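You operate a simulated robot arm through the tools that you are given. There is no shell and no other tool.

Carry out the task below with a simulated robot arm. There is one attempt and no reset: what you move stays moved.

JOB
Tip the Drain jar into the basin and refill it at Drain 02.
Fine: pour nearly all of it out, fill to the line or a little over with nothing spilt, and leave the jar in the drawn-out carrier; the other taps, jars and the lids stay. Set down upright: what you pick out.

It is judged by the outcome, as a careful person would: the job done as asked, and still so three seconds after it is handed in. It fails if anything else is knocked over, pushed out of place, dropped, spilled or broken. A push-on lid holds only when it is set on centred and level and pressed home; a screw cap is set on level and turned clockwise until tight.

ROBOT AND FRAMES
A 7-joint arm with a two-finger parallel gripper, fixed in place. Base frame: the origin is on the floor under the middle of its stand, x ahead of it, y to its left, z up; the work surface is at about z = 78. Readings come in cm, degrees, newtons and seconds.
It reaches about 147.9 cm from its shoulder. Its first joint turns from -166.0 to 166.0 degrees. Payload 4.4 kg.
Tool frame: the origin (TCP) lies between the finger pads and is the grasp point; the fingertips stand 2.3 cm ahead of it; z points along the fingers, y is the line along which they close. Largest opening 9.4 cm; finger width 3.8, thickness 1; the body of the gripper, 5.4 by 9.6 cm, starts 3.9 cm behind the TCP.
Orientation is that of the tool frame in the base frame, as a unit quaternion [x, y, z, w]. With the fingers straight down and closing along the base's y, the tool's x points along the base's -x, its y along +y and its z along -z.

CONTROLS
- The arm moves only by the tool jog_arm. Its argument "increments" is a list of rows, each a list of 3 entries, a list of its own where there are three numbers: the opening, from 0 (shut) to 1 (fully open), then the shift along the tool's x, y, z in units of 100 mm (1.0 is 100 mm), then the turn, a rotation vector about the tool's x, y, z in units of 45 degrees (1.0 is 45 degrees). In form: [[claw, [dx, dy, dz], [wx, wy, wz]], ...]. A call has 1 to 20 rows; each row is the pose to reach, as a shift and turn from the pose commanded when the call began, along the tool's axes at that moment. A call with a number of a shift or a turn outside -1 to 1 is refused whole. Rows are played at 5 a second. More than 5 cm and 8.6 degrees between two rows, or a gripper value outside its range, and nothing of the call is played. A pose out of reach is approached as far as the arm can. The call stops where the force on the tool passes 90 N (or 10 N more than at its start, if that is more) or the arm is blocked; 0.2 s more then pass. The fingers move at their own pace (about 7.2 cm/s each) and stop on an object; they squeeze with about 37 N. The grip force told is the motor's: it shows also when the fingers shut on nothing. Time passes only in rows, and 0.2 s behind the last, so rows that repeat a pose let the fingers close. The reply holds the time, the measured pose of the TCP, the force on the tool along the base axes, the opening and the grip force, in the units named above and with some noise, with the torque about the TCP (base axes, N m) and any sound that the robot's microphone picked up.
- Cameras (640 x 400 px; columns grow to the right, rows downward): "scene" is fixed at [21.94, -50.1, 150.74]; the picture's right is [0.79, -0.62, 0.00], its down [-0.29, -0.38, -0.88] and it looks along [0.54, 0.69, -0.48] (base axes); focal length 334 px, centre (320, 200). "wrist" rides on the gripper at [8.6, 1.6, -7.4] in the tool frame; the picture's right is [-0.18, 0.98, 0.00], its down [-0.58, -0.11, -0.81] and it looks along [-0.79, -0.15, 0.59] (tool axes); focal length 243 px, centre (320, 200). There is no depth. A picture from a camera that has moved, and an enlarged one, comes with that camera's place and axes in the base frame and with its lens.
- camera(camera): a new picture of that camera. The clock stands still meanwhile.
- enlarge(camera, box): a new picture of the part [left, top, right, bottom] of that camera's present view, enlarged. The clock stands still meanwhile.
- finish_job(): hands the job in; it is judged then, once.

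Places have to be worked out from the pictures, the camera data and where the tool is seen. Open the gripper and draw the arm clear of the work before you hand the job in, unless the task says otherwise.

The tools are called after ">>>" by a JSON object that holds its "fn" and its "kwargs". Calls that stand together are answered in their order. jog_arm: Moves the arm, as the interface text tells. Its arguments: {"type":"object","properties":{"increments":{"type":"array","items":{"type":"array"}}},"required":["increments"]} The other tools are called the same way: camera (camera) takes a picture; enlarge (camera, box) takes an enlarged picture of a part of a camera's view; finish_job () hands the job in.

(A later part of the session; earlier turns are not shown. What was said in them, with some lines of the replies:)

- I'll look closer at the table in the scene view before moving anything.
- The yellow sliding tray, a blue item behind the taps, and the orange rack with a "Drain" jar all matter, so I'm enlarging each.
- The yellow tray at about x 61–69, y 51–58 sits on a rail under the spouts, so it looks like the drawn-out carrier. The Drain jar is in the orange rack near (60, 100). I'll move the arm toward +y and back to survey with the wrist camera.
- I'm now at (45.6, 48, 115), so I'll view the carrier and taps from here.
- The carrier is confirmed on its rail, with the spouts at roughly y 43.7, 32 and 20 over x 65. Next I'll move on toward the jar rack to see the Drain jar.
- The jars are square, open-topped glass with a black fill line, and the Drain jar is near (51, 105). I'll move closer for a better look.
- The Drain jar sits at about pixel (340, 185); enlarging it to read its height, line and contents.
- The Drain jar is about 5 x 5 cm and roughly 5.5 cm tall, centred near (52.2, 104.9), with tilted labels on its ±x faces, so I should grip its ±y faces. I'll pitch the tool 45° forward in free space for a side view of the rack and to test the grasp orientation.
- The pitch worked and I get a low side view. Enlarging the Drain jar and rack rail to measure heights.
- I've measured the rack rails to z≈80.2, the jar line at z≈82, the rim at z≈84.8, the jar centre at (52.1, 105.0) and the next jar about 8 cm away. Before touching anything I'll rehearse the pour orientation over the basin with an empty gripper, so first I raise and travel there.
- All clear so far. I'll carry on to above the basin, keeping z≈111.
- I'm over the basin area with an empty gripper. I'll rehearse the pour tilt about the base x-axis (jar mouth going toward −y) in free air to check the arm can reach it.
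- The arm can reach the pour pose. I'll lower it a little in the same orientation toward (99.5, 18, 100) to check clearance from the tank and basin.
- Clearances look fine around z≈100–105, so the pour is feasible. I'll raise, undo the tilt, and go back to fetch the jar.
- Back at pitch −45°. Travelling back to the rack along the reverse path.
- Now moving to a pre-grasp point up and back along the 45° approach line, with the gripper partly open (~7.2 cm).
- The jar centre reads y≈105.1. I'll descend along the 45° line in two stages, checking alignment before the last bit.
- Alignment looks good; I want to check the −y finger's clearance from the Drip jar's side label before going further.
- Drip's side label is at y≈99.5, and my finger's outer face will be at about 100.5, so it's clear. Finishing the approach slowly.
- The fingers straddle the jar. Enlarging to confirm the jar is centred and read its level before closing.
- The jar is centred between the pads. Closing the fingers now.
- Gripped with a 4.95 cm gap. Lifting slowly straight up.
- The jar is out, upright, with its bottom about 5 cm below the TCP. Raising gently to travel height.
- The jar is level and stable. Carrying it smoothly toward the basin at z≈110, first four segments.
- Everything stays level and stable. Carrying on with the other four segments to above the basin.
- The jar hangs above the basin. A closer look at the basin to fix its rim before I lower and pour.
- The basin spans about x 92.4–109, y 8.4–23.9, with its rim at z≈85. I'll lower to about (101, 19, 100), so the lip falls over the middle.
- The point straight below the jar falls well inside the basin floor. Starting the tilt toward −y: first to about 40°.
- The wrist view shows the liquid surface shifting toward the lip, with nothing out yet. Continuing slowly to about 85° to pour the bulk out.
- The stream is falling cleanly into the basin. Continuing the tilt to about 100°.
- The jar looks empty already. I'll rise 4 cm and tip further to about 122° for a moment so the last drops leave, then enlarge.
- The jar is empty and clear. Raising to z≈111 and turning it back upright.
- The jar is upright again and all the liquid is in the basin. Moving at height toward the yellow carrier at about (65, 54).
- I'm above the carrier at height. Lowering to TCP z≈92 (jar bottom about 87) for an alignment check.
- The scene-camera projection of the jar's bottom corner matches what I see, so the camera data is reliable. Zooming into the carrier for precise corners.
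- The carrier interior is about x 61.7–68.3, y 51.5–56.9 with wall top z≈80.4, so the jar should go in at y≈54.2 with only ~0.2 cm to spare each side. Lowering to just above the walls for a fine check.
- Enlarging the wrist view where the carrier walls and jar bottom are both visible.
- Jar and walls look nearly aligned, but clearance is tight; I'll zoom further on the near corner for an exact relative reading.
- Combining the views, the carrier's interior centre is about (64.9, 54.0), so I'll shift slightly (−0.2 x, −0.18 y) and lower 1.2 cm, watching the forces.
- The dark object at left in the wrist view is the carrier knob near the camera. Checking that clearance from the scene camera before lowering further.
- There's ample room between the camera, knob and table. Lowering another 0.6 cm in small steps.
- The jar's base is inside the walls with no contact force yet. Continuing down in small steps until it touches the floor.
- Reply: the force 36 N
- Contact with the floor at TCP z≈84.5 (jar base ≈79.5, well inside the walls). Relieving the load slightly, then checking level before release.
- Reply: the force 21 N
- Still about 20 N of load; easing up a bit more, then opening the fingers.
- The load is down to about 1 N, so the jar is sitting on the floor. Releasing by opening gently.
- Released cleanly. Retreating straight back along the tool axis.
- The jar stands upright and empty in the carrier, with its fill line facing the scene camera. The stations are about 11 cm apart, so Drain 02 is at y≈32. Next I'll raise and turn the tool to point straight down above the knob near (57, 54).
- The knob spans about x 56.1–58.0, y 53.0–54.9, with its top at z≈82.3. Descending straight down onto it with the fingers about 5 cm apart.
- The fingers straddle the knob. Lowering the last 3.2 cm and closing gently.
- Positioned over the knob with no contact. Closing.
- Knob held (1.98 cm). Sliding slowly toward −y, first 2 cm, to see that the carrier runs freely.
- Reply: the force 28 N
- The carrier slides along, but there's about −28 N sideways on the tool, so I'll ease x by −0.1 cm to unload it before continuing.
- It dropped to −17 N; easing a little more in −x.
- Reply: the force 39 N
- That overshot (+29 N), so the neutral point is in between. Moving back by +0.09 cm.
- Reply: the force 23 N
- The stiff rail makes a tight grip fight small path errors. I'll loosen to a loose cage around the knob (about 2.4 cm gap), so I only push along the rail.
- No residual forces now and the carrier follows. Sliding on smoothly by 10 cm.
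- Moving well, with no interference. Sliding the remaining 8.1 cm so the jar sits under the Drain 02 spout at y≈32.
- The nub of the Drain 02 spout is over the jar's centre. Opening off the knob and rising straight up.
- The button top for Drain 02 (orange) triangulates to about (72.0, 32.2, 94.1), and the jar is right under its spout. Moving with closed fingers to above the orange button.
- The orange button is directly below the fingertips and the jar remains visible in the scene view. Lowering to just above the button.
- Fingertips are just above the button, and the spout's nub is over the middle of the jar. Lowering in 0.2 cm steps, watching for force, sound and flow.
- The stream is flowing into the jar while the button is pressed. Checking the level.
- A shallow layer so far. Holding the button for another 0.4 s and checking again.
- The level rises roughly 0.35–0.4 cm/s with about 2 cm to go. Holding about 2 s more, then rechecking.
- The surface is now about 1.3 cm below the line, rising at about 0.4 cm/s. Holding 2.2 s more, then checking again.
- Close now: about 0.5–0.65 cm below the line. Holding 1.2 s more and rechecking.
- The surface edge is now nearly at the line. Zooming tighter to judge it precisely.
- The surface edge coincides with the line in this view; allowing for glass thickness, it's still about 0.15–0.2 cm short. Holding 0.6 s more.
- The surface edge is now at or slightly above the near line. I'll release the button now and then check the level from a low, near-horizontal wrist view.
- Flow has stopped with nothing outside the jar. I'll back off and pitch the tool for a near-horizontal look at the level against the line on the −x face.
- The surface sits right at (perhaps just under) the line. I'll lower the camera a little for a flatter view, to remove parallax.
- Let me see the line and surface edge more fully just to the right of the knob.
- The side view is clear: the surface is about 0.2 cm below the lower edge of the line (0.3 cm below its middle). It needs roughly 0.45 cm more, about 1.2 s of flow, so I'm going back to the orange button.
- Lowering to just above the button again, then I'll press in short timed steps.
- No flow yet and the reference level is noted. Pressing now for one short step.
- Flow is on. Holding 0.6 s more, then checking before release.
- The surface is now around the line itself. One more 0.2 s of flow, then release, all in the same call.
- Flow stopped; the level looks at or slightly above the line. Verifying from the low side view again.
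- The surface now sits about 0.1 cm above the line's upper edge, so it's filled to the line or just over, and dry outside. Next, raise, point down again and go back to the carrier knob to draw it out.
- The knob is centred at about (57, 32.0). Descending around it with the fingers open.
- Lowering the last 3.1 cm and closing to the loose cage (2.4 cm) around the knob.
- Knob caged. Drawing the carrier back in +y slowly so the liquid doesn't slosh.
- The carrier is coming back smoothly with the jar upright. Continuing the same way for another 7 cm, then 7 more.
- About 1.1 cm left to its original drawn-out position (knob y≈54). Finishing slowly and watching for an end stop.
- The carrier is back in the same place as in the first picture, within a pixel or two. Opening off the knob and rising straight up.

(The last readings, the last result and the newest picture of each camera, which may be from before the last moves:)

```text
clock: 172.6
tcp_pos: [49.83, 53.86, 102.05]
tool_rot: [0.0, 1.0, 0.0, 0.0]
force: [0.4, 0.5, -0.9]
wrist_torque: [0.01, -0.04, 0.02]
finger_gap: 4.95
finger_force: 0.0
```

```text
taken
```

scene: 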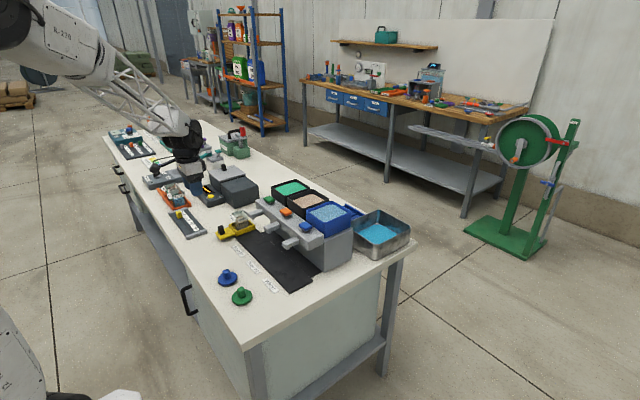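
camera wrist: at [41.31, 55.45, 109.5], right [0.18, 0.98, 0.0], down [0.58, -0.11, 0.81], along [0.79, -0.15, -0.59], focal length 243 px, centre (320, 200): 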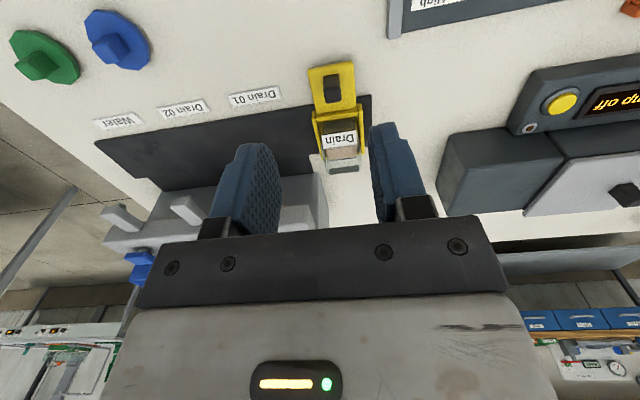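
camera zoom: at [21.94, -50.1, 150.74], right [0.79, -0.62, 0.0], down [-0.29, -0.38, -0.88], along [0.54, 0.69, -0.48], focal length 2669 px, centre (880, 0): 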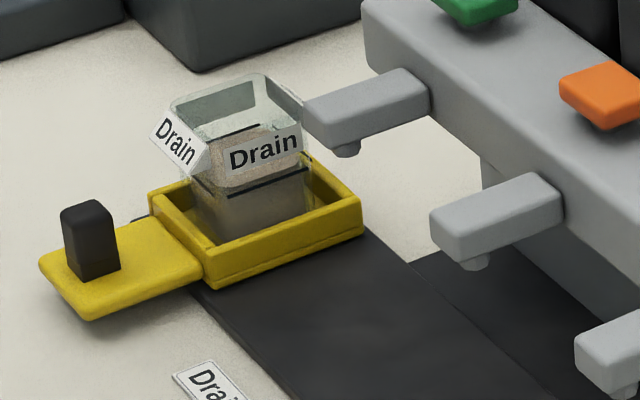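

The jar is in the drawn-out carrier, filled to the line, and nothing is wet around it. Drawing the arm well clear and opening the gripper.

>>> {"fn": "jog_arm", "kwargs": {"increments": [[0.7, [0.15, 0, -0.3], [0, 0, 0]], [0.9, [0.3, 0, -0.6], [0, 0, 0]], [1.0, [0.45, 0, -0.9], [0, 0, 0]], [1.0, [0.5, 0, -1.0], [0, 0, 0]]]}}

>>> {"fn": "jog_arm", "kwargs": {"increments": [[1.0, [0.15, 0, -0.3], [0, 0, 0]], [1.0, [0.3, 0, -0.6], [0, 0, 0]], [1.0, [0.45, 0, -0.9], [0, 0, 0]], [1.0, [0.5, 0, -1.0], [0, 0, 0]], [1.0, [0.5, 0, -1.0], [0, 0, 0]]]}}

>>> {"fn": "enlarge", "kwargs": {"camera": "scene", "box": [228, 205, 268, 235]}}

>>> {"fn": "enlarge", "kwargs": {"camera": "scene", "box": [210, 170, 420, 300]}}

>>> {"fn": "enlarge", "kwargs": {"camera": "scene", "box": [100, 110, 260, 210]}}

```text
clock: 173.6
tcp_pos: [44.91, 54.13, 111.99]
tool_rot: [0.0, 1.0, 0.0, 0.0]
force: [-0.3, 0.4, 0.6]
wrist_torque: [0.01, -0.01, 0.01]
finger_gap: 9.39
finger_force: 0.0
```

```text
clock: 174.8
tcp_pos: [39.99, 53.96, 122.28]
tool_rot: [-0.001, 1.0, 0.0, 0.0]
force: [0.6, 0.3, 0.1]
wrist_torque: [-0.01, 0.01, 0.02]
finger_gap: 9.41
finger_force: 0.1
```

```text
13.33 times, centred on (248, 220) of scene
camera zoom: at [21.94, -50.1, 150.74], right [0.79, -0.62, 0.0], down [-0.29, -0.38, -0.88], along [0.54, 0.69, -0.48], focal length 4448 px, centre (1280, -67)
```

zoom: 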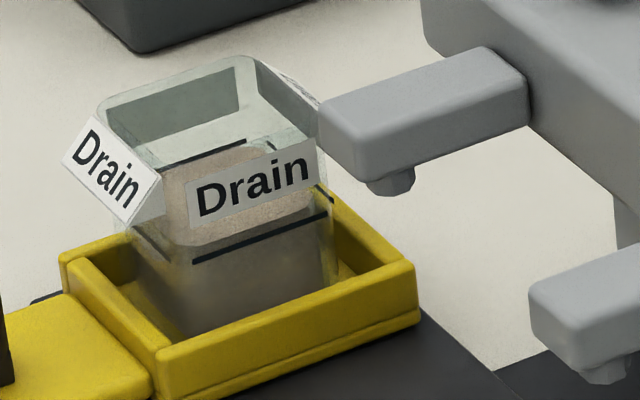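

```text
3.05 times, centred on (315, 235) of scene
camera zoom: at [21.94, -50.1, 150.74], right [0.79, -0.62, 0.0], down [-0.29, -0.38, -0.88], along [0.54, 0.69, -0.48], focal length 1017 px, centre (335, 93)
```

zoom: 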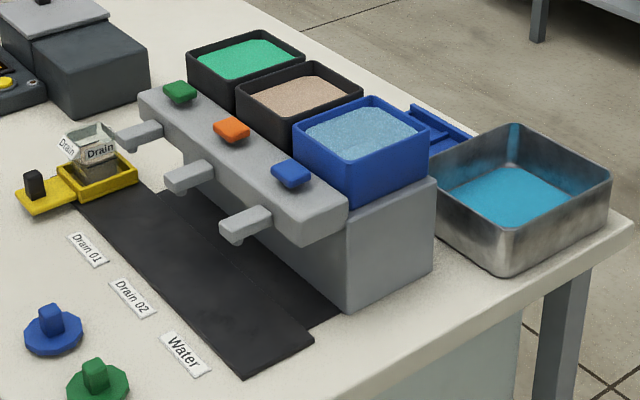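

```text
4.00 times, centred on (180, 160) of scene
camera zoom: at [21.94, -50.1, 150.74], right [0.79, -0.62, 0.0], down [-0.29, -0.38, -0.88], along [0.54, 0.69, -0.48], focal length 1334 px, centre (880, 360)
```

zoom: 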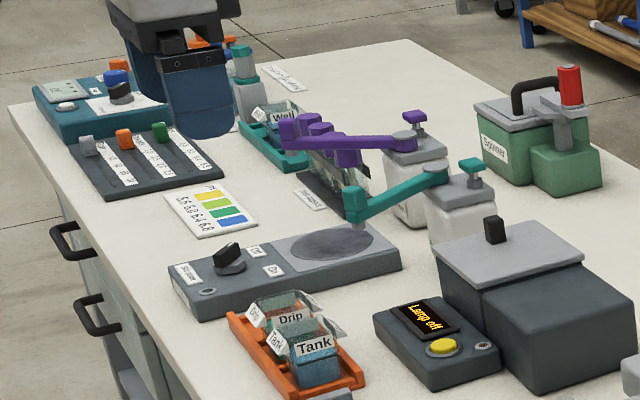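

The Drain jar is upright in the drawn-out carrier, filled to just at or over its line. The old contents are in the basin, the table is dry, and the other jars, lids and taps are where they were. The arm is clear and the gripper open, so I'm handing in the job.

>>> {"fn": "finish_job", "kwargs": {}}

```text
The job is handed in.
```

The Drain jar has been emptied, refilled at Drain 02 and left upright in the drawn-out carrier. I've handed the job in, but I haven't seen the judge's verdict.

- **Emptying:** I poured the old contents into the basin and tipped the jar past 120° until it looked clear.
- **Filling:** I filled it in two presses of the orange button. A low side view put the surface about 0.1 cm above the line's top edge before I drew the carrier out. It still looked right afterwards.
- **Carrier:** it is back where it started, matching the first picture to within a pixel or two.
- **Surroundings:** I saw nothing spilt, and the other jars, taps and lids look undisturbed in the final pictures.
- **Arm:** it is well clear of the bench with the gripper open.
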